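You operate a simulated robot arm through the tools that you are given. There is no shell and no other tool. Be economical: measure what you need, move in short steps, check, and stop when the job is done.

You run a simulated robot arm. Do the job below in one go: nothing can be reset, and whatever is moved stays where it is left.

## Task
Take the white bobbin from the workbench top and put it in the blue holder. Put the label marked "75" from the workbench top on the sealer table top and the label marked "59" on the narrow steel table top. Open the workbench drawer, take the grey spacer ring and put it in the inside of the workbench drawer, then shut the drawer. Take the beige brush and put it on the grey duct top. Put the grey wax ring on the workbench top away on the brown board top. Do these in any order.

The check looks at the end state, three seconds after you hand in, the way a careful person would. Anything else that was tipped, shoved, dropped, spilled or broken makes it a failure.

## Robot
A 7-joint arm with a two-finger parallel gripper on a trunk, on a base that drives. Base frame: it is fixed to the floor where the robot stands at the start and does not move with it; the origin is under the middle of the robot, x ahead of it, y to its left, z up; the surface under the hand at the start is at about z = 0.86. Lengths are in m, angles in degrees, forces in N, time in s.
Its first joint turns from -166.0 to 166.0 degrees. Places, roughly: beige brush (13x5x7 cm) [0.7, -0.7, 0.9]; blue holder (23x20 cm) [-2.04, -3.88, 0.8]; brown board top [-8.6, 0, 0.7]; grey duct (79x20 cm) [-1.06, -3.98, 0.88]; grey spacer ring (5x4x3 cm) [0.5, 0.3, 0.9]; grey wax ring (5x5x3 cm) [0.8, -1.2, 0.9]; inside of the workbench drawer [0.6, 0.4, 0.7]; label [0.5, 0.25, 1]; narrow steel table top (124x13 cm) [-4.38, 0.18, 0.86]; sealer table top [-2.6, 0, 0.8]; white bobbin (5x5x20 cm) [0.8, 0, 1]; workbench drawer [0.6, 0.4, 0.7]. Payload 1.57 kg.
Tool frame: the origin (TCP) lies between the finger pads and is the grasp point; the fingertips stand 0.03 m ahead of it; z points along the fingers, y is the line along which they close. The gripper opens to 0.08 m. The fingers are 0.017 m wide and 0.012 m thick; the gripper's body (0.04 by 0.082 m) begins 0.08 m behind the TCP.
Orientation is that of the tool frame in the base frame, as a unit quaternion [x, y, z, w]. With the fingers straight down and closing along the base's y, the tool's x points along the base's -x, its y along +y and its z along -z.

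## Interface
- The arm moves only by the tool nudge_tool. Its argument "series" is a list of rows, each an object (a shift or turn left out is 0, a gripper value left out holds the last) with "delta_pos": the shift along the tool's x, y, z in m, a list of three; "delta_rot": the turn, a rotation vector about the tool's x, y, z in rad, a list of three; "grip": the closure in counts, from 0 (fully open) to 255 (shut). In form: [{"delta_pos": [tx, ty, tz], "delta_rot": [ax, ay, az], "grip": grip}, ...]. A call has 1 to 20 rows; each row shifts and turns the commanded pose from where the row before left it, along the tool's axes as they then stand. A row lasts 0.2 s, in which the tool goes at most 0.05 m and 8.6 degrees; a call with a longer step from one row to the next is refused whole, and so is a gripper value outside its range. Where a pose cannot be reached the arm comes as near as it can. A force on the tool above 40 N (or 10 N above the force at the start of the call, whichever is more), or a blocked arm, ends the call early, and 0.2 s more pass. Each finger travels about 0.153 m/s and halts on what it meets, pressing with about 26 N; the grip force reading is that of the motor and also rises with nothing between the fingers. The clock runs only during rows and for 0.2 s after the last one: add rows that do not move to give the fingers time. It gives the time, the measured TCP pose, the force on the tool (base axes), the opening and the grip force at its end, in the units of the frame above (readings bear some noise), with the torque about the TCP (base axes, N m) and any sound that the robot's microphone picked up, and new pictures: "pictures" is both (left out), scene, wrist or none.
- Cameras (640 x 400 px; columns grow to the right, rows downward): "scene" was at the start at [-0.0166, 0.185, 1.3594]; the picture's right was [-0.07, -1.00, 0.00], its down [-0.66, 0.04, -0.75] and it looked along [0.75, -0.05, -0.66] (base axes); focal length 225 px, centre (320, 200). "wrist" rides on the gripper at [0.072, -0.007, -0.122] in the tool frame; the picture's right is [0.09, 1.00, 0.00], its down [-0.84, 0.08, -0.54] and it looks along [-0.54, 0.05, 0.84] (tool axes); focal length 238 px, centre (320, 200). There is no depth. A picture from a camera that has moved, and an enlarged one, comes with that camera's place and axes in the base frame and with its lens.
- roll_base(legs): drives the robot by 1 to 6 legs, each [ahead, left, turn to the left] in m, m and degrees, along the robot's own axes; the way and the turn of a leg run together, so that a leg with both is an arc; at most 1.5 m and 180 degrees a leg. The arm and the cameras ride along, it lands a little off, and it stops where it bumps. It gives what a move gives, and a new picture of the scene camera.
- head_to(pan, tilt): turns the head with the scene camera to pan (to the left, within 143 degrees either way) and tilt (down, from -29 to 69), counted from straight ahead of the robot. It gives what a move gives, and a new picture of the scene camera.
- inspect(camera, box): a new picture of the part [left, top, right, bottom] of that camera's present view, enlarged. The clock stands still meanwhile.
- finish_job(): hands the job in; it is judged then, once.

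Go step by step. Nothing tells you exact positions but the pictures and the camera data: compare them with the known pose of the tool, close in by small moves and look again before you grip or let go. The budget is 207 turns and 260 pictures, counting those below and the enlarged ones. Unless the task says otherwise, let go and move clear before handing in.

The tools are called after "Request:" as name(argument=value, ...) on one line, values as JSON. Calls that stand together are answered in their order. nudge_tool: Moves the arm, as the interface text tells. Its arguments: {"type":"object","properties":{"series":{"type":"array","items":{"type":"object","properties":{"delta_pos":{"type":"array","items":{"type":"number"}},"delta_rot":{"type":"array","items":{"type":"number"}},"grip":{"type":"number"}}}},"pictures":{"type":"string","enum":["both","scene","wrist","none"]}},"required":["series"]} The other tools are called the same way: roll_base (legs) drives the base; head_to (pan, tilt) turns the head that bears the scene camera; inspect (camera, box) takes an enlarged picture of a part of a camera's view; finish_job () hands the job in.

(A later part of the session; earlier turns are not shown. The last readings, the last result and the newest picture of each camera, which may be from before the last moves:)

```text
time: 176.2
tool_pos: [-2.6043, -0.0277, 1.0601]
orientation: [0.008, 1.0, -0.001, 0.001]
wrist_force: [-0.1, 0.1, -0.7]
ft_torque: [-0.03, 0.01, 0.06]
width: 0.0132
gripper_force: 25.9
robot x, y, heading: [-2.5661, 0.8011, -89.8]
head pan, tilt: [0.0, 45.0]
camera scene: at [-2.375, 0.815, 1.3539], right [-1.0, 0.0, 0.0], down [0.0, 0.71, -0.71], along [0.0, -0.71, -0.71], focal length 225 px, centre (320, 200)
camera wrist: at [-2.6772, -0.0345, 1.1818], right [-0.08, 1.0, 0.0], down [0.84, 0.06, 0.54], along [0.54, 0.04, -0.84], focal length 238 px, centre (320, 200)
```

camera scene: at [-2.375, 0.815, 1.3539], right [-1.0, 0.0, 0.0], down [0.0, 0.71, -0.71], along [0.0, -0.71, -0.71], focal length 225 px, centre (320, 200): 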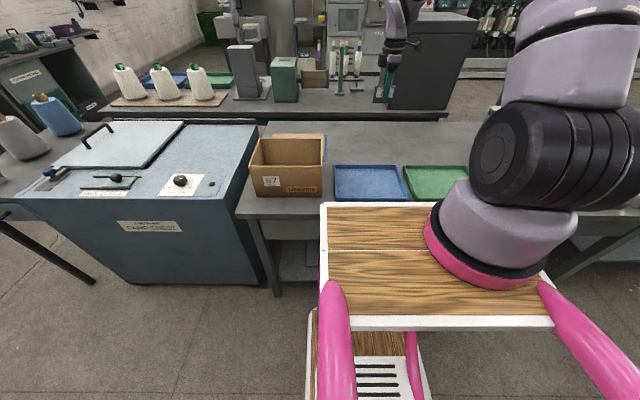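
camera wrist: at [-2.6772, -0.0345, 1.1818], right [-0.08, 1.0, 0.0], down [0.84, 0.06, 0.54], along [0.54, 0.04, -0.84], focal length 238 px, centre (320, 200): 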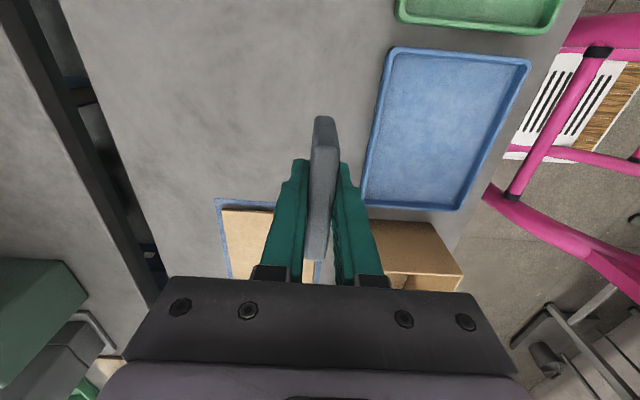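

Request:
nudge_tool(series=[{"delta_pos": [0, -0.008, 0.045]}, {"delta_pos": [0, 0, 0.045]}, {"delta_pos": [0, 0, 0.04]}, {}])

Request:
inspect(camera="scene", box=[320, 90, 480, 190])

```text
time: 177.2
tool_pos: [-2.6026, -0.0347, 0.9301]
orientation: [0.008, 1.0, 0.0, 0.0]
wrist_force: [0.5, 0.8, 0.6]
ft_torque: [-0.02, 0.0, -0.03]
width: 0.0132
gripper_force: 26.1
robot x, y, heading: [-2.5623, 0.7958, -89.8]
head pan, tilt: [0.0, 45.0]
camera scene: at [-2.375, 0.8151, 1.3539], right [-1.0, 0.0, 0.0], down [0.0, 0.71, -0.71], along [0.0, -0.71, -0.71], focal length 225 px, centre (320, 200)
camera wrist: at [-2.6765, -0.0411, 1.0524], right [-0.08, 1.0, 0.0], down [0.84, 0.07, 0.54], along [0.54, 0.04, -0.84], focal length 238 px, centre (320, 200)
```

scene: 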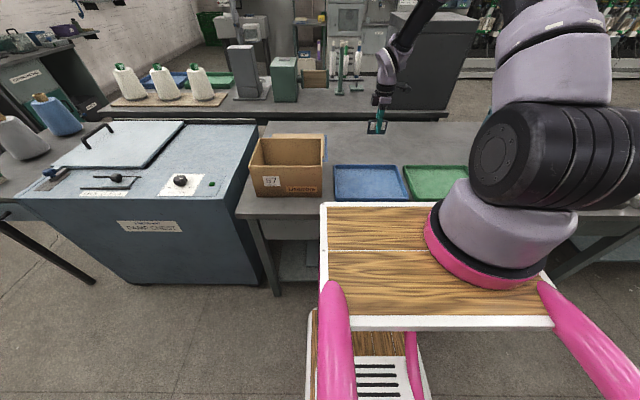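
wrist: 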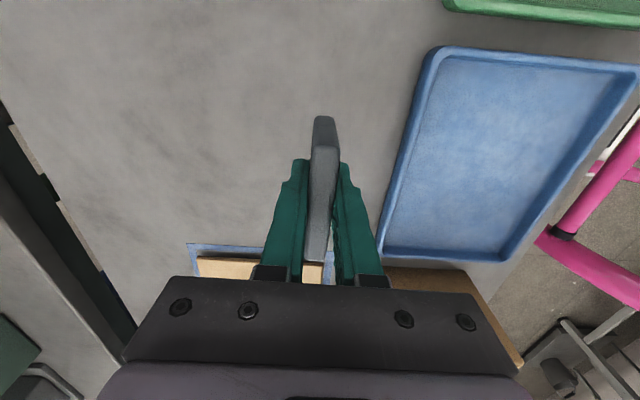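

```text
4.00 times, centred on (400, 140) of scene
camera zoom: at [-2.375, 0.8151, 1.3539], right [-1.0, 0.0, 0.0], down [0.0, 0.71, -0.71], along [0.0, -0.71, -0.71], focal length 899 px, centre (0, 440)
```

zoom: 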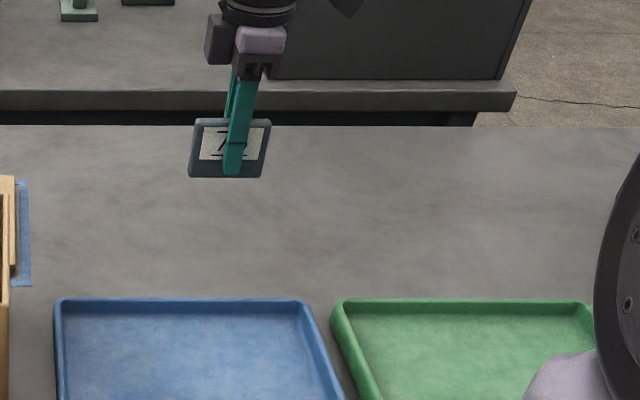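

Request:
nudge_tool(series=[{"delta_pos": [0, 0, 0.02]}, {"delta_pos": [0, 0, 0.015]}, {"delta_pos": [0, 0, 0.006]}, {"delta_pos": [0, 0, 0.004]}, {"delta_pos": [0, 0, 0.004]}, {"delta_pos": [0, 0, 0.004]}, {}], pictures="wrist")

```text
time: 178.8
tool_pos: [-2.6044, -0.035, 0.8758]
orientation: [0.008, 1.0, -0.001, 0.0]
wrist_force: [-0.3, -0.3, -0.9]
ft_torque: [0.02, -0.01, -0.04]
width: 0.0133
gripper_force: 25.9
robot x, y, heading: [-2.563, 0.7945, -89.8]
head pan, tilt: [0.0, 45.0]
camera wrist: at [-2.6762, -0.0412, 0.9989], right [-0.08, 1.0, 0.0], down [0.84, 0.07, 0.54], along [0.54, 0.04, -0.84], focal length 238 px, centre (320, 200)
```

wrist: 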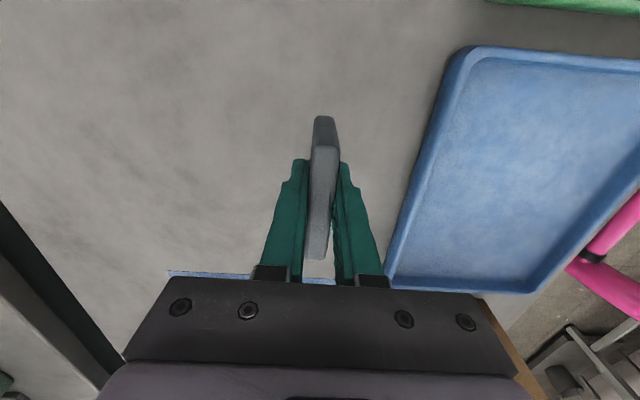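

Request:
nudge_tool(series=[{"delta_pos": [0, 0, 0.004]}, {"delta_pos": [0, 0, 0.004]}, {"delta_pos": [0, 0, 0.004]}, {"delta_pos": [0, 0, 0.003]}, {}], pictures="none")

```text
time: 180.0
tool_pos: [-2.605, -0.0353, 0.8632]
orientation: [0.007, 1.0, 0.0, 0.001]
wrist_force: [-0.3, 0.0, -0.6]
ft_torque: [0.02, 0.0, -0.01]
width: 0.0135
gripper_force: 25.6
robot x, y, heading: [-2.564, 0.7946, -89.8]
head pan, tilt: [0.0, 45.0]
```

Request:
nudge_tool(series=[{"delta_pos": [0, 0, 0.004]}, {"delta_pos": [0, 0, 0.003]}, {"delta_pos": [0, 0, 0.003]}, {"delta_pos": [0, 0, 0.003]}, {}], pictures="wrist")

```text
time: 181.2
tool_pos: [-2.6035, -0.0352, 0.85]
orientation: [0.008, 1.0, 0.001, -0.001]
wrist_force: [-0.1, 0.2, -0.7]
ft_torque: [0.0, 0.02, 0.01]
width: 0.0135
gripper_force: 26.2
robot x, y, heading: [-2.566, 0.7987, -89.9]
head pan, tilt: [0.0, 45.0]
camera wrist: at [-2.6763, -0.0415, 0.9712], right [-0.08, 1.0, 0.0], down [0.84, 0.07, 0.54], along [0.54, 0.04, -0.84], focal length 238 px, centre (320, 200)
```

wrist: 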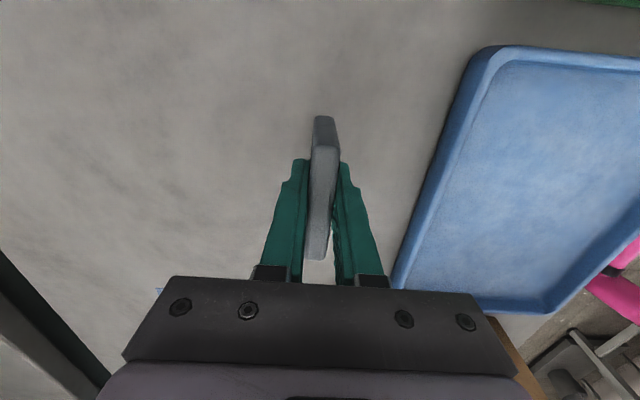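

Request:
nudge_tool(series=[{"delta_pos": [0, 0, 0.004]}, {"delta_pos": [0, 0, 0.003]}, {"delta_pos": [0, 0, 0.002]}, {"delta_pos": [0, 0, 0.002]}, {}], pictures="none")

```text
time: 182.4
tool_pos: [-2.6029, -0.0345, 0.837]
orientation: [0.007, 1.0, -0.001, 0.0]
wrist_force: [-0.4, 1.5, -0.4]
ft_torque: [0.0, 0.02, 0.02]
width: 0.0133
gripper_force: 26.1
robot x, y, heading: [-2.5657, 0.7927, -89.8]
head pan, tilt: [0.0, 45.0]
```

Request:
nudge_tool(series=[{"delta_pos": [0, 0, 0.003]}, {"delta_pos": [0, 0, 0.003]}, {"delta_pos": [0, 0, 0.003]}, {"delta_pos": [0, 0, 0.002]}, {}], pictures="wrist")

```text
time: 183.6
tool_pos: [-2.6044, -0.0356, 0.8267]
orientation: [0.008, 1.0, 0.001, 0.001]
wrist_force: [0.1, 0.6, -0.4]
ft_torque: [-0.02, -0.03, 0.0]
width: 0.0133
gripper_force: 26.2
robot x, y, heading: [-2.5653, 0.7964, -89.8]
head pan, tilt: [0.0, 45.0]
camera wrist: at [-2.6764, -0.0414, 0.9489], right [-0.08, 1.0, 0.0], down [0.84, 0.06, 0.54], along [0.54, 0.04, -0.84], focal length 238 px, centre (320, 200)
```

wrist: 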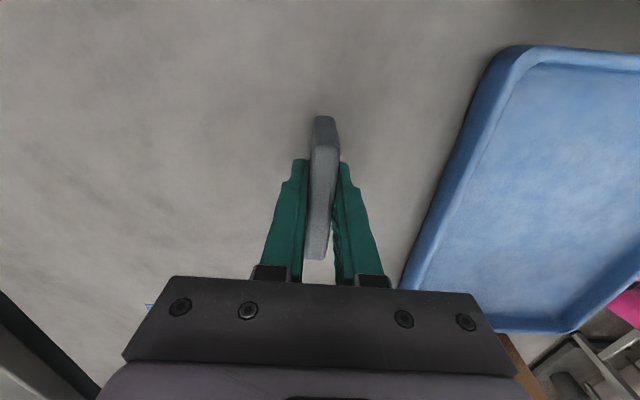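

Request:
nudge_tool(series=[{"delta_pos": [0, 0, 0.004]}, {"delta_pos": [0, 0, 0.004]}, {"delta_pos": [0, 0, 0.003]}, {"delta_pos": [0, 0, 0.003]}, {"delta_pos": [0, 0, 0.003]}, {"delta_pos": [0, 0, 0.003]}, {}], pictures="wrist")

```text
time: 185.1
tool_pos: [-2.6035, -0.0369, 0.8098]
orientation: [0.009, 1.0, -0.002, 0.001]
wrist_force: [-0.8, 3.7, 14.1]
ft_torque: [0.17, 0.02, 0.0]
width: 0.0133
gripper_force: 26.0
robot x, y, heading: [-2.5616, 0.7949, -89.8]
head pan, tilt: [0.0, 45.0]
stopped in row 7: the force on the tool passed its limit at 43 N (the readings are from after the stop); the commanded pose is now the measured one
camera wrist: at [-2.6761, -0.0423, 0.9321], right [-0.08, 1.0, 0.0], down [0.84, 0.07, 0.54], along [0.54, 0.04, -0.84], focal length 238 px, centre (320, 200)
```

wrist: 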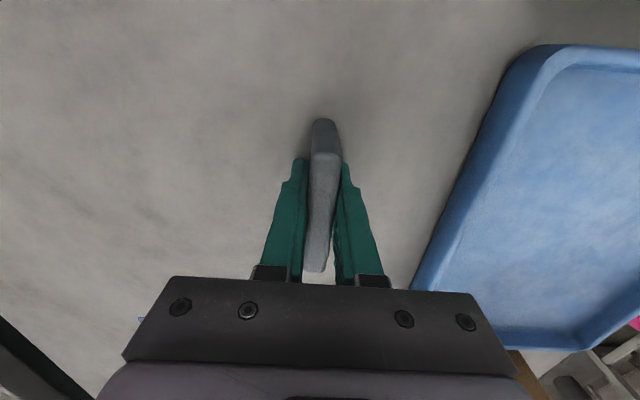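

Request:
nudge_tool(series=[{"grip": 175}, {}, {}], pictures="both")

Request:
inspect(camera="scene", box=[340, 80, 440, 150])

```text
time: 185.8
tool_pos: [-2.6023, -0.0367, 0.8093]
orientation: [0.009, 1.0, -0.003, 0.001]
wrist_force: [0.4, -10.9, 18.9]
ft_torque: [-0.05, 0.02, 0.04]
width: 0.0158
gripper_force: 0.1
robot x, y, heading: [-2.5639, 0.7959, -89.5]
head pan, tilt: [0.0, 45.0]
camera scene: at [-2.375, 0.8152, 1.3539], right [-1.0, 0.0, 0.0], down [0.0, 0.71, -0.71], along [0.0, -0.71, -0.71], focal length 225 px, centre (320, 200)
camera wrist: at [-2.6761, -0.0431, 0.9321], right [-0.08, 1.0, -0.01], down [0.84, 0.07, 0.54], along [0.54, 0.04, -0.84], focal length 238 px, centre (320, 200)
```

scene: 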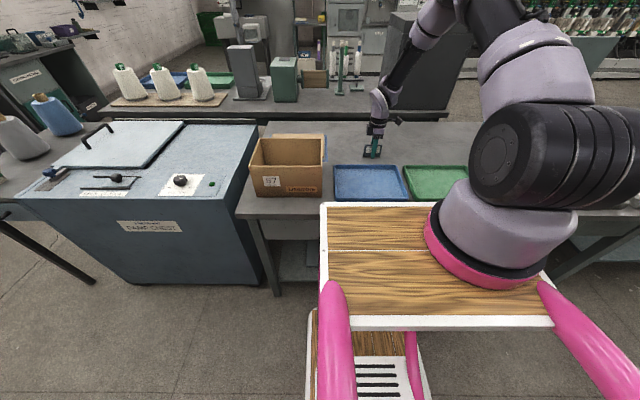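
wrist: 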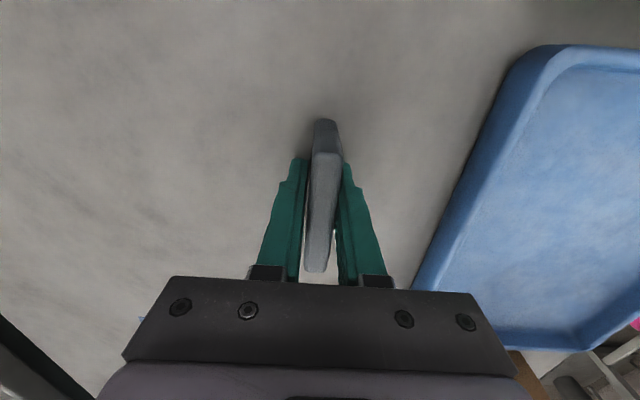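

```text
5.71 times, centred on (390, 115) of scene
camera zoom: at [-2.375, 0.8152, 1.3539], right [-1.0, 0.0, 0.0], down [0.0, 0.71, -0.71], along [0.0, -0.71, -0.71], focal length 1284 px, centre (-80, 686)
```

zoom: 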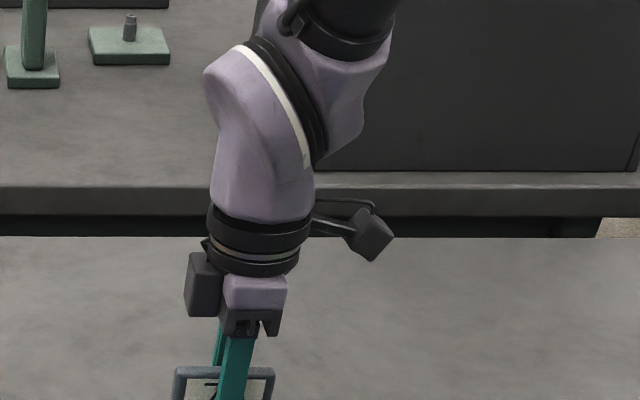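

Request:
nudge_tool(series=[{"delta_pos": [0, 0, -0.003]}, {"grip": 150}, {}, {"grip": 120}, {}, {}], pictures="wrist")

Request:
inspect(camera="scene", box=[330, 120, 430, 190])

```text
time: 187.2
tool_pos: [-2.6039, -0.0369, 0.8121]
orientation: [0.008, 1.0, -0.002, 0.0]
wrist_force: [-0.3, 0.3, -0.3]
ft_torque: [0.02, 0.04, 0.0]
width: 0.0424
gripper_force: 0.2
robot x, y, heading: [-2.5636, 0.7956, -89.8]
head pan, tilt: [0.0, 45.0]
camera wrist: at [-2.676, -0.0425, 0.9339], right [-0.08, 1.0, 0.0], down [0.84, 0.07, 0.54], along [0.54, 0.04, -0.84], focal length 238 px, centre (320, 200)
```

wrist: 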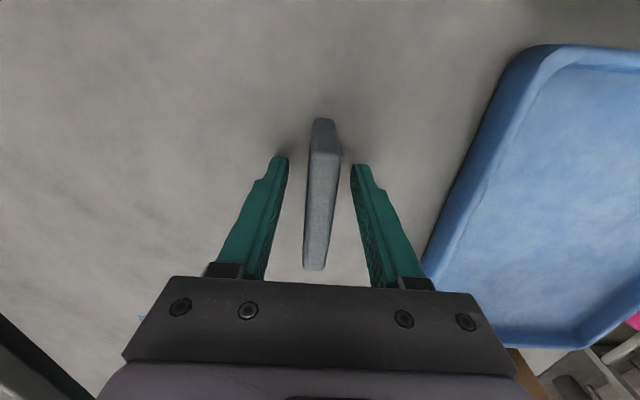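

```text
5.71 times, centred on (380, 155) of scene
camera zoom: at [-2.375, 0.8149, 1.3539], right [-1.0, 0.0, 0.0], down [0.0, 0.71, -0.71], along [0.0, -0.71, -0.71], focal length 1284 px, centre (-23, 457)
```

zoom: 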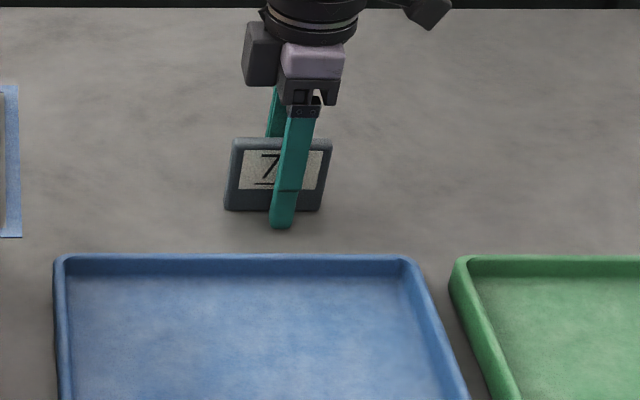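

Request:
nudge_tool(series=[{"delta_pos": [0, 0, -0.03]}, {"delta_pos": [0, 0, -0.045]}, {"delta_pos": [0, 0, -0.045]}, {"delta_pos": [0, 0, -0.045]}, {"delta_pos": [0, 0.02, -0.045], "grip": 0}, {"delta_pos": [0, 0.03, -0.04]}, {"delta_pos": [0, 0.03, -0.04]}, {"delta_pos": [0, 0.03, -0.04]}, {"delta_pos": [0, 0.03, -0.04]}], pictures="scene")

Request:
inspect(camera="scene", box=[330, 120, 430, 190])

```text
time: 189.2
tool_pos: [-2.6038, 0.1047, 1.1812]
orientation: [0.008, 1.0, 0.0, 0.002]
wrist_force: [0.5, 0.4, -0.3]
ft_torque: [0.08, -0.05, -0.02]
width: 0.0799
gripper_force: 0.0
robot x, y, heading: [-2.5635, 0.7902, -89.9]
head pan, tilt: [0.0, 45.0]
camera scene: at [-2.3751, 0.8141, 1.3539], right [-1.0, 0.0, 0.0], down [0.0, 0.71, -0.71], along [0.0, -0.71, -0.71], focal length 225 px, centre (320, 200)
```

scene: 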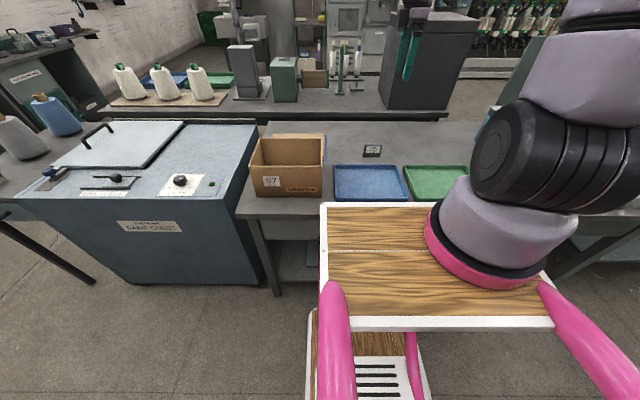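

```text
5.71 times, centred on (380, 155) of scene
camera zoom: at [-2.3751, 0.8141, 1.3539], right [-1.0, 0.0, 0.0], down [0.0, 0.71, -0.71], along [0.0, -0.71, -0.71], focal length 1284 px, centre (-23, 457)
```

zoom: 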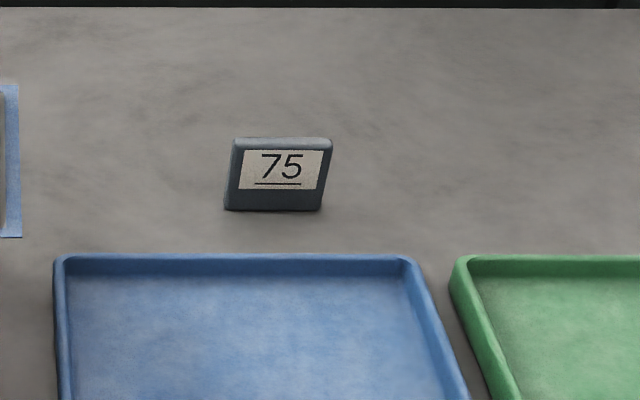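

Request:
roll_base(legs=[[-0.16, 0, 0], [0, 1.2, 0], [0, 1.15, 0], [0, 0, 90], [0, -1.1, 0], [0, -1.0, 0]])

Request:
head_to(pan=0, tilt=42)

```text
time: 215.8
tool_pos: [0.572, -1.1459, 1.1814]
orientation: [0.716, -0.698, 0.001, -0.002]
wrist_force: [0.4, 0.6, -0.4]
ft_torque: [0.0, 0.04, -0.01]
width: 0.08
gripper_force: 0.0
robot x, y, heading: [-0.1154, -1.1364, 2.4]
head pan, tilt: [0.0, 45.0]
camera scene: at [-0.146, -0.9448, 1.3539], right [0.04, -1.0, 0.0], down [-0.71, -0.03, -0.71], along [0.71, 0.03, -0.71], focal length 225 px, centre (320, 200)
```

scene: 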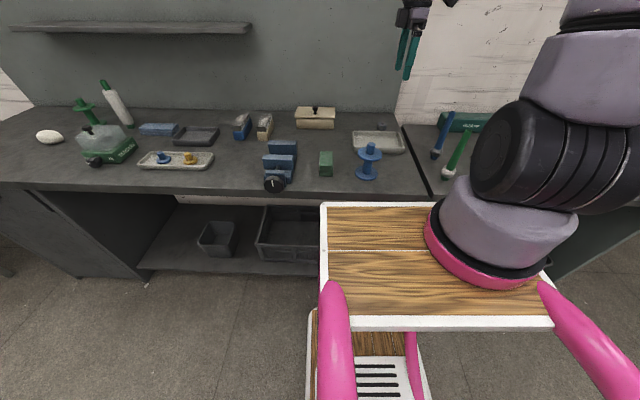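

```text
time: 216.4
tool_pos: [0.5728, -1.1472, 1.1816]
orientation: [0.716, -0.698, 0.001, -0.001]
wrist_force: [-0.7, -0.7, -0.1]
ft_torque: [0.02, -0.05, 0.0]
width: 0.08
gripper_force: 0.0
robot x, y, heading: [-0.1183, -1.1346, 2.5]
head pan, tilt: [0.0, 42.0]
camera scene: at [-0.1437, -0.9447, 1.3582], right [0.04, -1.0, 0.0], down [-0.67, -0.03, -0.74], along [0.74, 0.03, -0.67], focal length 225 px, centre (320, 200)
```

scene: 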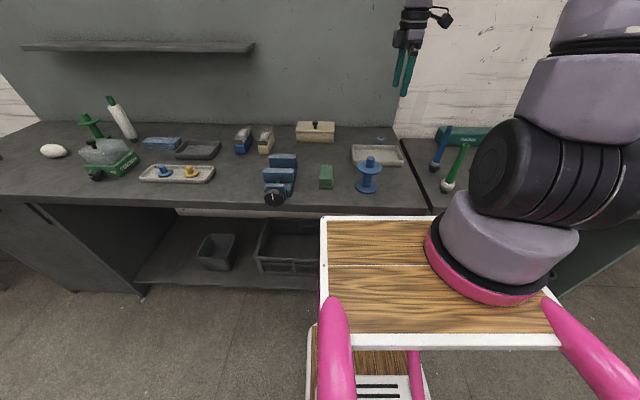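

Request:
inspect(camera="scene", box=[220, 110, 420, 235])

Request:
inspect(camera="wrist", box=[0, 0, 640, 400])

```text
3.20 times, centred on (320, 172) of scene
camera zoom: at [-0.1437, -0.9447, 1.3582], right [0.04, -1.0, 0.0], down [-0.67, -0.03, -0.74], along [0.74, 0.03, -0.67], focal length 719 px, centre (320, 288)
```

zoom: 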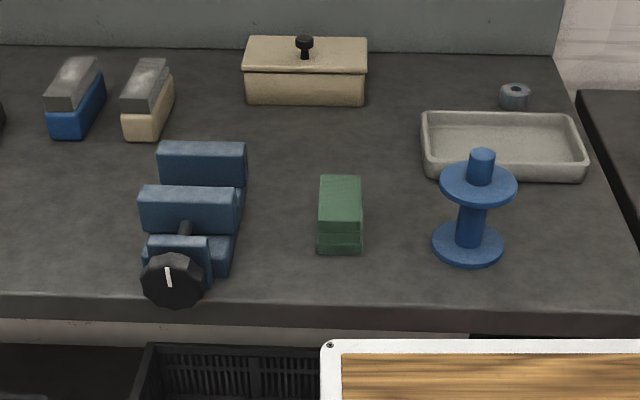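

```text
1.00 times, centred on (320, 200) of wrist (not enlarged: the box is as wide or as high as the picture)
camera zoom: at [0.5802, -1.2187, 1.3037], right [-0.99, -0.12, 0.0], down [-0.1, 0.83, 0.54], along [-0.06, 0.54, -0.84], focal length 238 px, centre (320, 200)
```

zoom: 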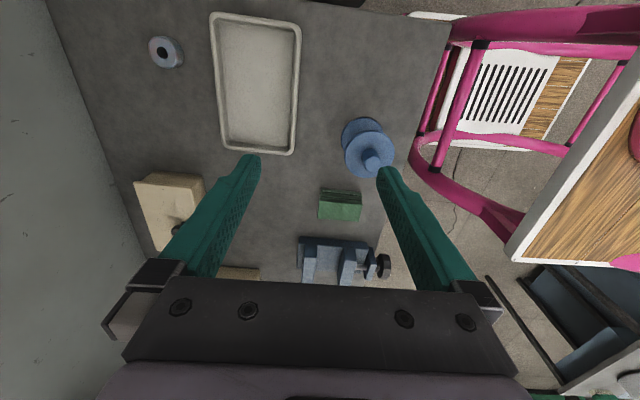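

Request:
roll_base(legs=[[0.12, -0.03, -2.4]])

Request:
nudge_tool(series=[{"delta_rot": [0, 0, 0.1428]}, {"delta_rot": [0, 0, 0.1428]}, {"delta_rot": [0, 0, 0.1428]}, {"delta_rot": [0, 0, 0.1428]}, {"delta_rot": [0, 0, 0.1428]}, {"delta_rot": [0, 0, 0.1428]}, {"delta_rot": [0, 0, 0.1428]}, {"delta_rot": [0, 0, 0.1428]}, {"delta_rot": [0, 0, 0.1428]}, {"delta_rot": [0, 0, 0.1428]}, {"delta_rot": [0, 0, 0.1428]}, {"delta_pos": [-0.03, 0, 0.035]}, {"delta_pos": [-0.03, 0, 0.035]}, {"delta_pos": [-0.02, 0, 0.035]}, {}])

```text
time: 217.6
tool_pos: [0.6942, -1.2035, 1.1807]
orientation: [-0.701, 0.713, -0.001, 0.001]
wrist_force: [-0.2, 0.6, 0.5]
ft_torque: [0.01, 0.01, 0.02]
width: 0.0801
gripper_force: 0.0
robot x, y, heading: [0.006, -1.1621, -0.1]
head pan, tilt: [0.0, 42.0]
camera scene: at [-0.014, -0.9714, 1.3582], right [0.0, -1.0, 0.0], down [-0.67, 0.0, -0.74], along [0.74, 0.0, -0.67], focal length 225 px, centre (320, 200)
```

scene: 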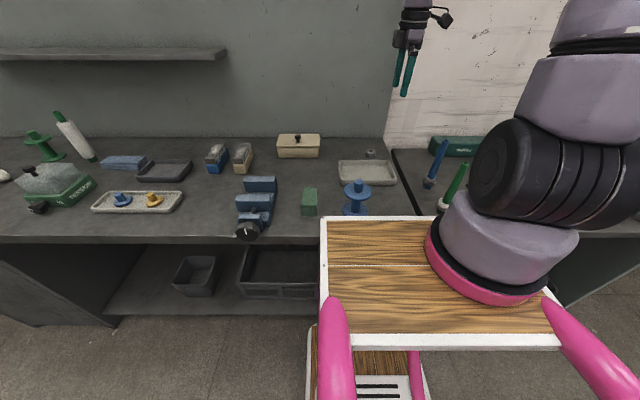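

```text
time: 220.8
tool_pos: [0.774, -1.2045, 1.0778]
orientation: [0.009, 1.0, 0.001, 0.001]
wrist_force: [-0.3, -0.1, 0.2]
ft_torque: [-0.05, 0.01, -0.01]
width: 0.0803
gripper_force: 0.0
robot x, y, heading: [0.0035, -1.162, 0.1]
head pan, tilt: [0.0, 42.0]
camera scene: at [-0.0143, -0.9713, 1.3582], right [0.0, -1.0, 0.0], down [-0.67, 0.0, -0.74], along [0.74, 0.0, -0.67], focal length 225 px, centre (320, 200)
camera wrist: at [0.7006, -1.2116, 1.1989], right [-0.07, 1.0, 0.0], down [0.84, 0.06, 0.55], along [0.54, 0.04, -0.84], focal length 238 px, centre (320, 200)
```

scene: 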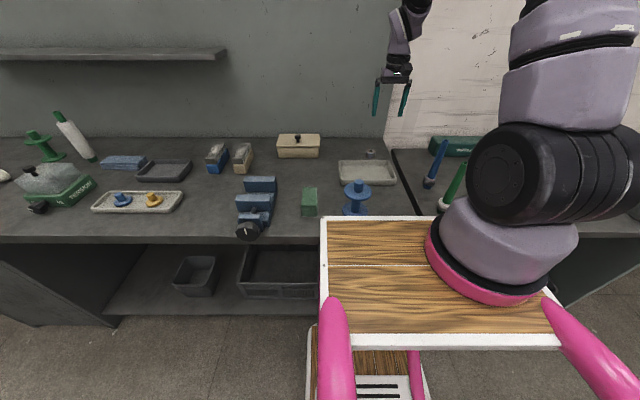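
wrist: 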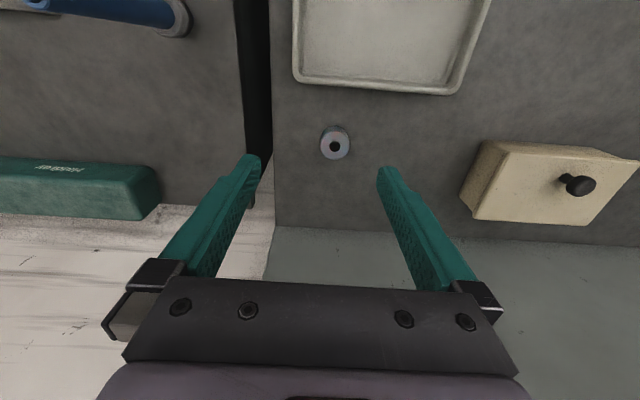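

Request:
nudge_tool(series=[{"delta_pos": [-0.0185, 0.012, 0.04]}, {"delta_pos": [-0.0185, 0.0115, 0.04]}, {"delta_pos": [0, 0, 0.035]}, {}], pictures="wrist")

```text
time: 221.8
tool_pos: [0.8104, -1.181, 0.9611]
orientation: [0.008, 1.0, 0.001, 0.001]
wrist_force: [-0.2, -0.4, -0.2]
ft_torque: [0.01, 0.0, 0.02]
width: 0.0802
gripper_force: 0.2
robot x, y, heading: [0.0043, -1.164, 0.2]
head pan, tilt: [0.0, 42.0]
camera wrist: at [0.7376, -1.1869, 1.0833], right [-0.07, 1.0, 0.0], down [0.84, 0.06, 0.55], along [0.54, 0.04, -0.84], focal length 238 px, centre (320, 200)
```

wrist: 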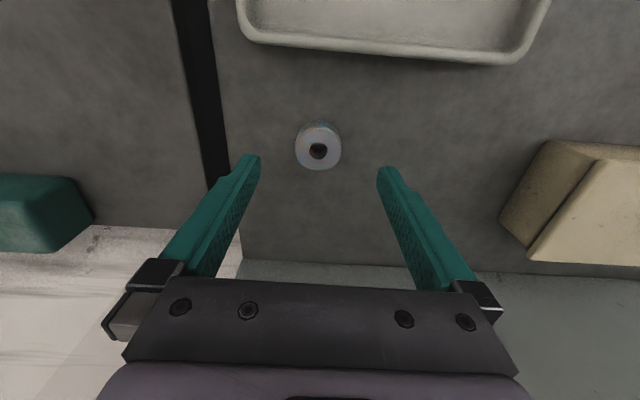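

Request:
nudge_tool(series=[{"delta_pos": [0, 0, 0.035]}, {"delta_pos": [0, 0, 0.03]}, {}, {"grip": 255}, {}, {}, {}], pictures="wrist")

```text
time: 223.4
tool_pos: [0.8116, -1.1814, 0.8963]
orientation: [0.008, 1.0, 0.0, 0.002]
wrist_force: [0.1, 0.4, 0.4]
ft_torque: [-0.02, -0.01, 0.02]
width: 0.0398
gripper_force: 26.1
robot x, y, heading: [0.0023, -1.1653, 0.3]
head pan, tilt: [0.0, 42.0]
camera wrist: at [0.738, -1.1872, 1.0183], right [-0.08, 1.0, 0.0], down [0.84, 0.06, 0.54], along [0.54, 0.04, -0.84], focal length 238 px, centre (320, 200)
```

wrist: 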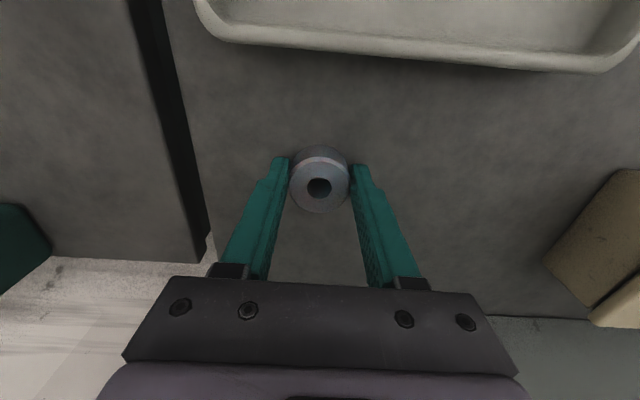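

Request:
nudge_tool(series=[{"delta_pos": [0, 0, -0.045]}, {"delta_pos": [0, 0, -0.045]}, {"delta_pos": [0, 0, -0.045]}, {"delta_pos": [0.02, 0, -0.045]}, {"delta_pos": [0.03, 0, -0.04]}, {"delta_pos": [0.03, 0, -0.04]}, {"delta_pos": [0.03, 0, -0.03]}, {"delta_pos": [0.045, 0, 0]}, {"delta_pos": [0.045, 0, 0]}], pictures="wrist")

Request:
roll_base(legs=[[-0.25, 0, 0], [0, 1.1, 0], [0, 1.02, 0], [0, 0, 90], [0, 0, 90], [1.3, 0, 0]])

Request:
roll_base(legs=[[1.3, 0, 0], [1.3, 0, 0]])

```text
time: 225.4
tool_pos: [0.6117, -1.1776, 1.1849]
orientation: [0.008, 1.0, 0.0, 0.0]
wrist_force: [1.2, 0.0, -1.3]
ft_torque: [0.0, 0.06, -0.01]
width: 0.0398
gripper_force: 26.2
robot x, y, heading: [0.0036, -1.1598, 0.2]
head pan, tilt: [0.0, 42.0]
camera wrist: at [0.5383, -1.1842, 1.3078], right [-0.08, 1.0, 0.0], down [0.84, 0.06, 0.54], along [0.54, 0.04, -0.84], focal length 238 px, centre (320, 200)
```

wrist: 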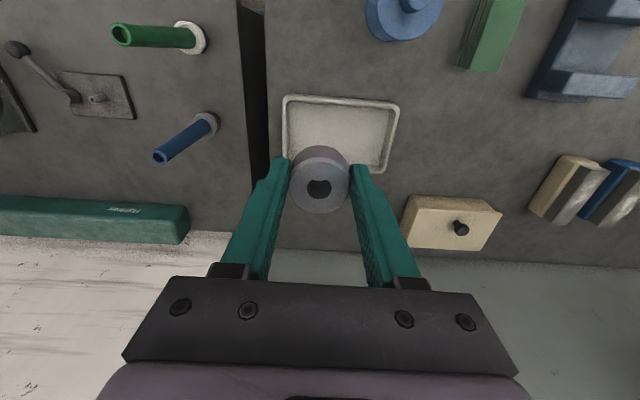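

```text
time: 251.2
tool_pos: [-2.1654, 0.956, 1.1865]
orientation: [1.0, -0.004, -0.001, 0.0]
wrist_force: [-0.3, -0.1, 0.0]
ft_torque: [0.02, 0.0, -0.03]
width: 0.0393
gripper_force: 26.5
robot x, y, heading: [-1.5588, 0.9445, -179.4]
head pan, tilt: [0.0, 42.0]
camera scene: at [-1.5397, 0.7562, 1.3582], right [-0.01, 1.0, 0.0], down [0.67, 0.01, -0.74], along [-0.74, -0.01, -0.67], focal length 225 px, centre (320, 200)
```

scene: 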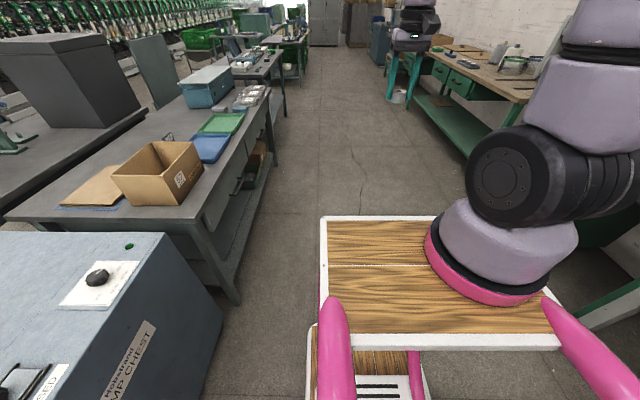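

```text
time: 263.8
tool_pos: [-4.7587, 0.9327, 1.1867]
orientation: [1.0, -0.007, -0.002, 0.0]
wrist_force: [-0.2, 0.2, 0.2]
ft_torque: [-0.03, 0.0, 0.0]
width: 0.0392
gripper_force: 26.0
robot x, y, heading: [-4.1538, 0.9204, -179.5]
head pan, tilt: [0.0, 42.0]
camera scene: at [-4.1345, 0.73, 1.3582], right [-0.01, 1.0, 0.0], down [0.67, 0.0, -0.74], along [-0.74, 0.0, -0.67], focal length 225 px, centre (320, 200)
```

scene: 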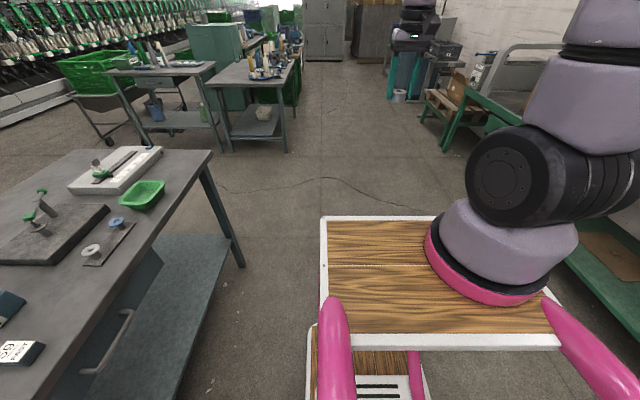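

Request:
roll_base(legs=[[1.3, 0, -0.5], [1.3, 0, 0]])

Request:
head_to(pan=20, tilt=25)

```text
time: 276.4
tool_pos: [-7.3556, 0.945, 1.1864]
orientation: [1.0, -0.013, -0.002, -0.001]
wrist_force: [0.5, -0.5, -0.9]
ft_torque: [0.02, -0.03, 0.03]
width: 0.0393
gripper_force: 25.5
robot x, y, heading: [-6.7499, 0.9223, 179.7]
head pan, tilt: [0.0, 42.0]
camera scene: at [-6.735, 0.7358, 1.3582], right [0.01, 1.0, 0.0], down [0.67, 0.0, -0.74], along [-0.74, 0.0, -0.67], focal length 225 px, centre (320, 200)
```

scene: 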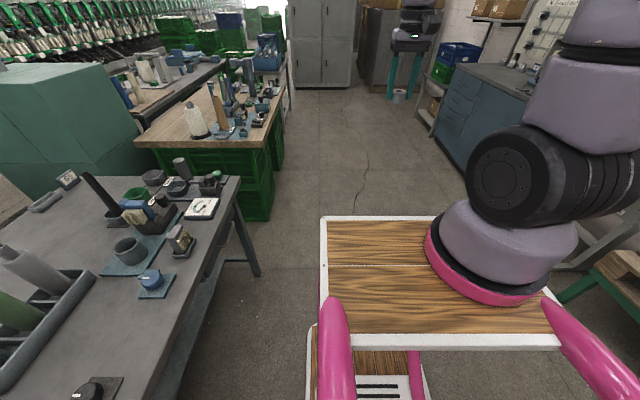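

```text
time: 277.3
tool_pos: [-7.3572, 0.9447, 1.1872]
orientation: [1.0, -0.013, -0.002, 0.0]
wrist_force: [0.3, 1.0, -0.2]
ft_torque: [0.03, -0.01, 0.0]
width: 0.0392
gripper_force: 26.2
robot x, y, heading: [-6.7526, 0.927, 179.8]
head pan, tilt: [20.0, 25.0]
camera scene: at [-6.7381, 0.7044, 1.3844], right [-0.34, 0.94, 0.0], down [0.4, 0.14, -0.91], along [-0.85, -0.3, -0.42], focal length 225 px, centre (320, 200)
```

scene: 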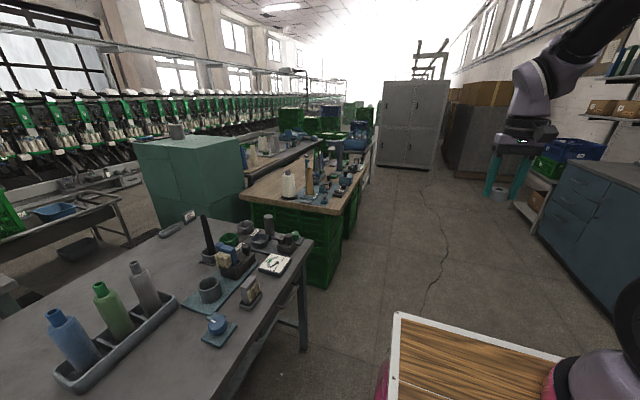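

Request:
roll_base(legs=[[1.4, 0, 0], [0, 0, 90]])

Request:
head_to(pan=0, tilt=45)

```text
time: 288.1
tool_pos: [-8.1897, 0.3305, 1.1871]
orientation: [0.721, 0.693, -0.002, 0.001]
wrist_force: [0.2, 0.4, -0.1]
ft_torque: [0.03, 0.02, 0.01]
width: 0.0394
gripper_force: 25.4
robot x, y, heading: [-8.1584, 0.9395, -91.3]
head pan, tilt: [20.0, 25.0]
camera scene: at [-7.9407, 0.9471, 1.3845], right [-0.95, -0.32, 0.0], down [-0.14, 0.4, -0.91], along [0.29, -0.86, -0.42], focal length 225 px, centre (320, 200)
```

scene: 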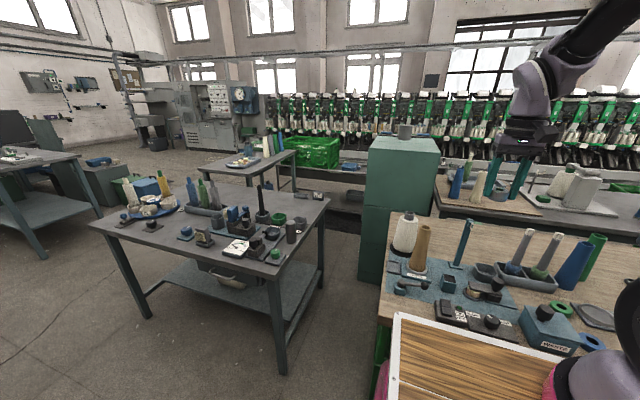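

```text
time: 288.9
tool_pos: [-8.19, 0.3309, 1.1857]
orientation: [0.721, 0.693, -0.002, 0.002]
wrist_force: [-0.4, 0.1, -0.8]
ft_torque: [0.03, -0.02, 0.01]
width: 0.0393
gripper_force: 26.0
robot x, y, heading: [-8.1604, 0.9382, -91.3]
head pan, tilt: [0.0, 45.0]
camera scene: at [-7.972, 0.9529, 1.3539], right [-1.0, 0.02, 0.0], down [0.01, 0.71, -0.71], along [-0.01, -0.71, -0.71], focal length 225 px, centre (320, 200)
```

scene: 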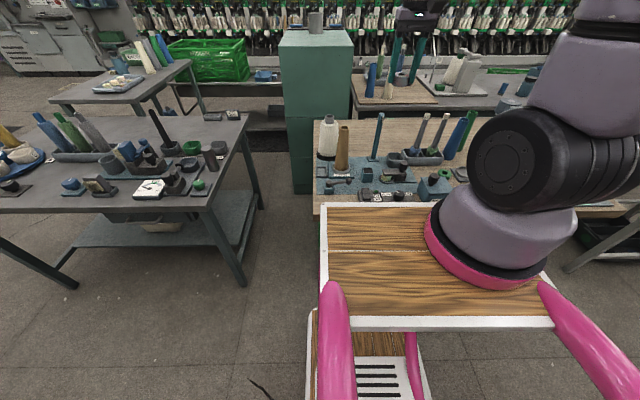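

Request:
roll_base(legs=[[0, -0.45, 1.3]])

Request:
inspect(camera="wrist", box=[0, 0, 640, 400])

```text
time: 291.7
tool_pos: [-8.6319, 0.3331, 1.186]
orientation: [0.713, 0.701, -0.001, 0.002]
wrist_force: [-0.3, -0.4, -0.4]
ft_torque: [0.01, -0.01, 0.01]
width: 0.0395
gripper_force: 26.1
robot x, y, heading: [-8.6149, 0.9388, -90.1]
head pan, tilt: [0.0, 45.0]
camera scene: at [-8.4277, 0.9609, 1.3539], right [-1.0, 0.0, 0.0], down [0.0, 0.71, -0.71], along [0.0, -0.71, -0.71], focal length 225 px, centre (320, 200)
```

scene: 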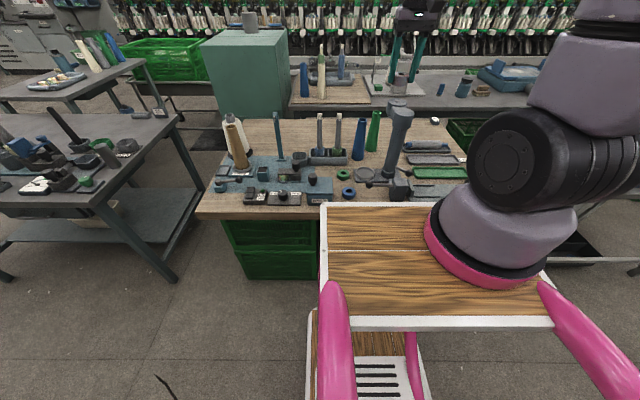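

```text
1.00 times, centred on (320, 200) of wrist (not enlarged: the box is as wide or as high as the picture)
camera zoom: at [-8.6383, 0.4051, 1.3083], right [1.0, 0.08, 0.0], down [0.06, -0.84, 0.54], along [0.04, -0.54, -0.84], focal length 238 px, centre (320, 200)
```

zoom: 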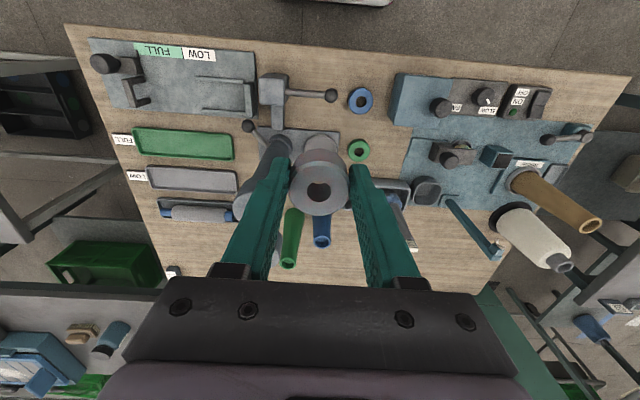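

Request:
inspect(camera="scene", box=[190, 90, 480, 270])

Request:
inspect(camera="wrist", box=[220, 30, 420, 155])

```text
2.21 times, centred on (335, 180) of scene
camera zoom: at [-8.4277, 0.9609, 1.3539], right [-1.0, 0.0, 0.0], down [0.0, 0.71, -0.71], along [0.0, -0.71, -0.71], focal length 496 px, centre (287, 244)
```

zoom: 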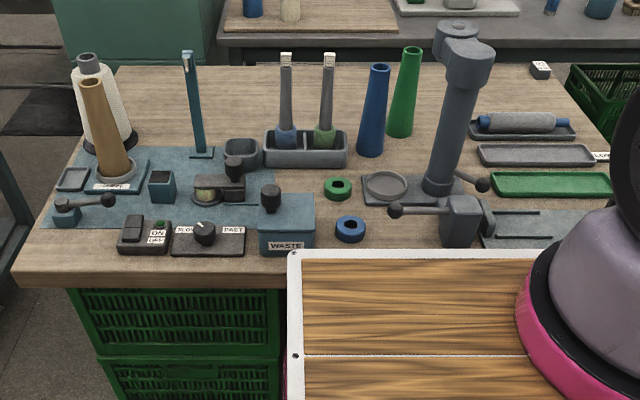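

```text
3.20 times, centred on (320, 92) of wrist
camera zoom: at [-8.6383, 0.4051, 1.3083], right [1.0, 0.08, 0.0], down [0.06, -0.84, 0.54], along [0.04, -0.54, -0.84], focal length 763 px, centre (320, 544)
```

zoom: 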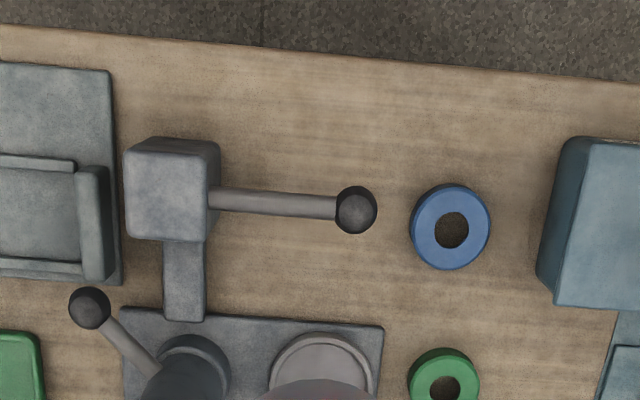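

Request:
nudge_tool(series=[{"delta_pos": [0.027, -0.004, 0.03]}, {"delta_pos": [0, 0, 0.045]}, {"delta_pos": [0, 0, 0.045]}, {"delta_pos": [0, 0, 0.045]}, {"delta_pos": [0, 0, 0.045]}, {"delta_pos": [0, 0, 0.045]}, {"delta_pos": [0, 0, 0.045]}, {}])

```text
time: 293.5
tool_pos: [-8.6343, 0.3599, 0.8839]
orientation: [0.712, 0.702, -0.002, 0.001]
wrist_force: [0.4, 0.1, 0.8]
ft_torque: [-0.01, -0.01, 0.0]
width: 0.0393
gripper_force: 26.0
robot x, y, heading: [-8.6196, 0.9422, -89.8]
head pan, tilt: [0.0, 45.0]
camera scene: at [-8.4276, 0.9611, 1.3539], right [-1.0, 0.0, 0.0], down [0.0, 0.71, -0.71], along [0.0, -0.71, -0.71], focal length 225 px, centre (320, 200)
camera wrist: at [-8.6412, 0.4307, 1.0071], right [1.0, 0.08, 0.0], down [0.06, -0.84, 0.55], along [0.04, -0.54, -0.84], focal length 238 px, centre (320, 200)
```

scene: 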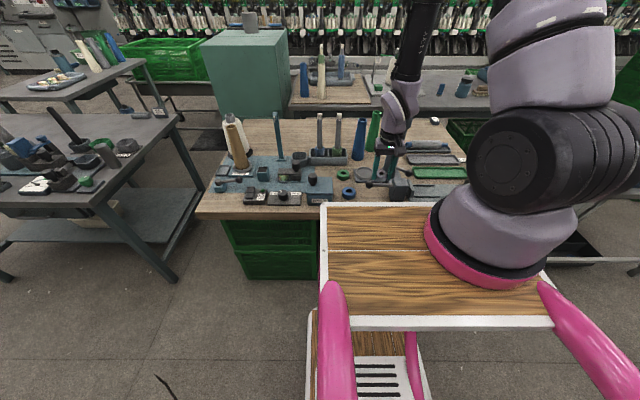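
wrist: 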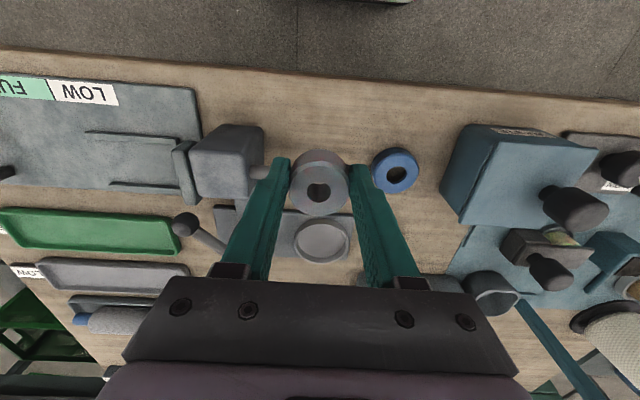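

Request:
nudge_tool(series=[{"delta_pos": [0.009, -0.004, 0.0]}, {"delta_pos": [0, 0, 0.045]}, {"delta_pos": [0, 0, 0.03]}, {"delta_pos": [0, 0, 0.02]}, {}], pictures="wrist")

Request:
inspect(camera="scene", box=[330, 140, 430, 210])

```text
time: 294.7
tool_pos: [-8.6396, 0.3678, 0.7926]
orientation: [0.713, 0.702, -0.002, 0.001]
wrist_force: [0.3, -0.3, -0.6]
ft_torque: [0.02, 0.02, -0.02]
width: 0.0394
gripper_force: 25.4
robot x, y, heading: [-8.613, 0.9371, -89.9]
head pan, tilt: [0.0, 45.0]
camera wrist: at [-8.646, 0.4396, 0.9137], right [1.0, 0.08, 0.0], down [0.06, -0.84, 0.55], along [0.04, -0.54, -0.84], focal length 238 px, centre (320, 200)
```

wrist: 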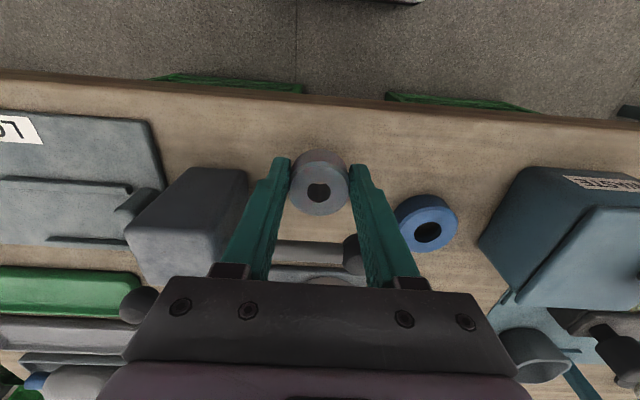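

```text
5.71 times, centred on (380, 175) of scene
camera zoom: at [-8.4276, 0.961, 1.3539], right [-1.0, 0.0, 0.0], down [0.0, 0.71, -0.71], along [0.0, -0.71, -0.71], focal length 1284 px, centre (-23, 343)
```

zoom: 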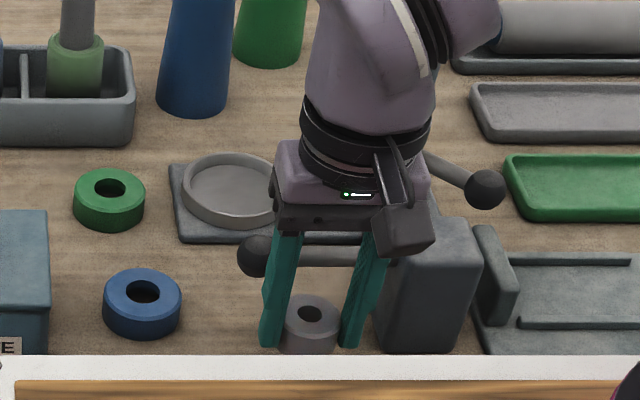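

Request:
nudge_tool(series=[{"delta_pos": [0.002, 0.002, 0.02]}, {"delta_pos": [0, 0, 0.015]}, {"delta_pos": [0, 0, 0.004]}, {"delta_pos": [0, 0, 0.003]}, {"delta_pos": [0, 0, 0.003]}, {"delta_pos": [0, 0, 0.003]}, {}], pictures="wrist")

```text
time: 295.3
tool_pos: [-8.6375, 0.3684, 0.76]
orientation: [0.713, 0.701, -0.001, 0.002]
wrist_force: [-0.8, 3.8, 22.1]
ft_torque: [0.34, 0.06, -0.03]
width: 0.0393
gripper_force: 25.9
robot x, y, heading: [-8.617, 0.941, -89.9]
head pan, tilt: [0.0, 45.0]
stopped in row 3: the force on the tool passed its limit at 222 N (the readings are from after the stop); the commanded pose is now the measured one
camera wrist: at [-8.6434, 0.4414, 0.8817], right [1.0, 0.07, 0.0], down [0.06, -0.84, 0.55], along [0.04, -0.55, -0.84], focal length 238 px, centre (320, 200)
```

wrist: 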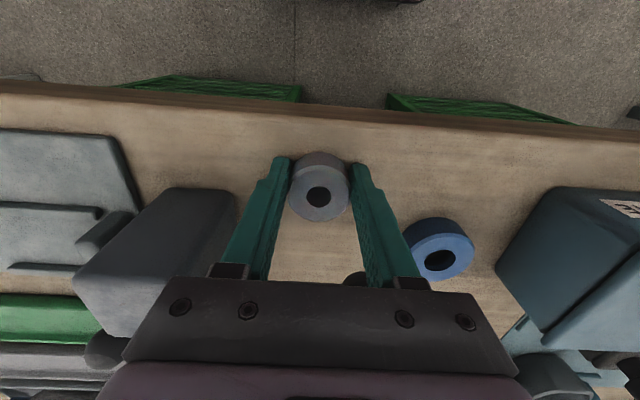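

Request:
nudge_tool(series=[{"delta_pos": [0, 0, -0.001], "grip": 90}, {}, {}, {"delta_pos": [0, 0, -0.02]}, {"delta_pos": [0, 0, -0.04]}, {"delta_pos": [0, 0, -0.045]}, {"delta_pos": [0, 0, -0.045], "grip": 0}, {"delta_pos": [0, 0, -0.045]}, {"delta_pos": [0, 0, -0.045]}, {"delta_pos": [0, 0, -0.045]}, {"delta_pos": [0, 0, -0.045]}, {"delta_pos": [0, 0, -0.045]}, {"delta_pos": [0, 0, -0.045]}])

Request:
inspect(camera="wrist", box=[220, 30, 420, 155])

```text
time: 298.1
tool_pos: [-8.6377, 0.3721, 1.1807]
orientation: [0.713, 0.701, -0.001, 0.002]
wrist_force: [0.2, -0.6, -0.6]
ft_torque: [0.06, 0.01, 0.01]
width: 0.08
gripper_force: 0.1
robot x, y, heading: [-8.6129, 0.9376, -89.7]
head pan, tilt: [0.0, 45.0]
camera scene: at [-8.4276, 0.9605, 1.3539], right [-1.0, 0.0, 0.0], down [0.0, 0.71, -0.71], along [0.0, -0.71, -0.71], focal length 225 px, centre (320, 200)
camera wrist: at [-8.6439, 0.443, 1.3023], right [1.0, 0.07, 0.0], down [0.06, -0.84, 0.55], along [0.04, -0.54, -0.84], focal length 238 px, centre (320, 200)
```

scene: 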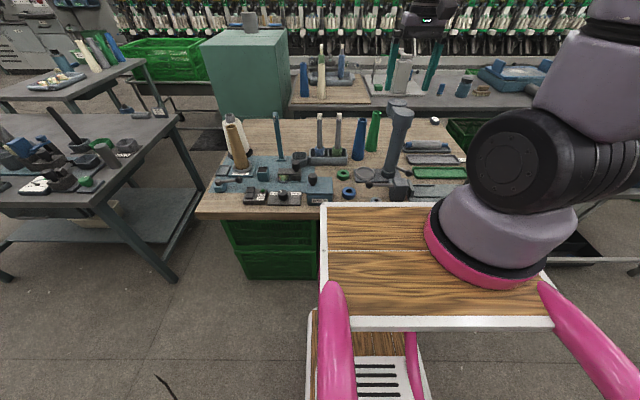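
wrist: 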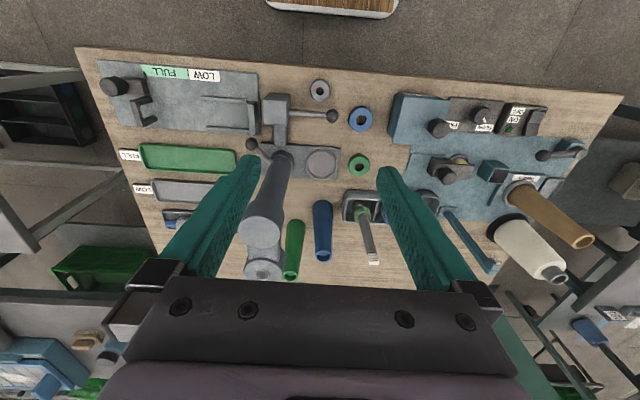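

```text
3.20 times, centred on (320, 92) of wrist
camera zoom: at [-8.6439, 0.443, 1.3023], right [1.0, 0.07, 0.0], down [0.06, -0.84, 0.55], along [0.04, -0.54, -0.84], focal length 763 px, centre (320, 544)
```

zoom: 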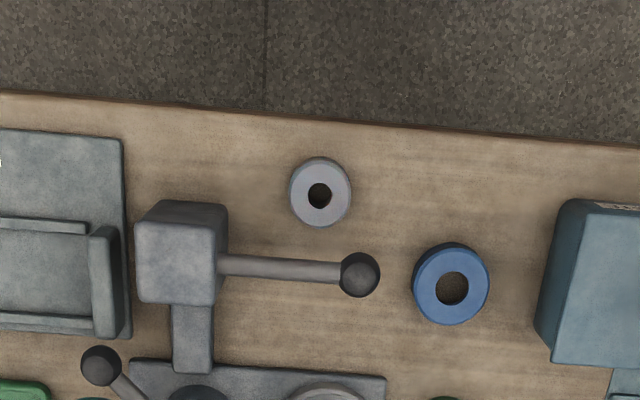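

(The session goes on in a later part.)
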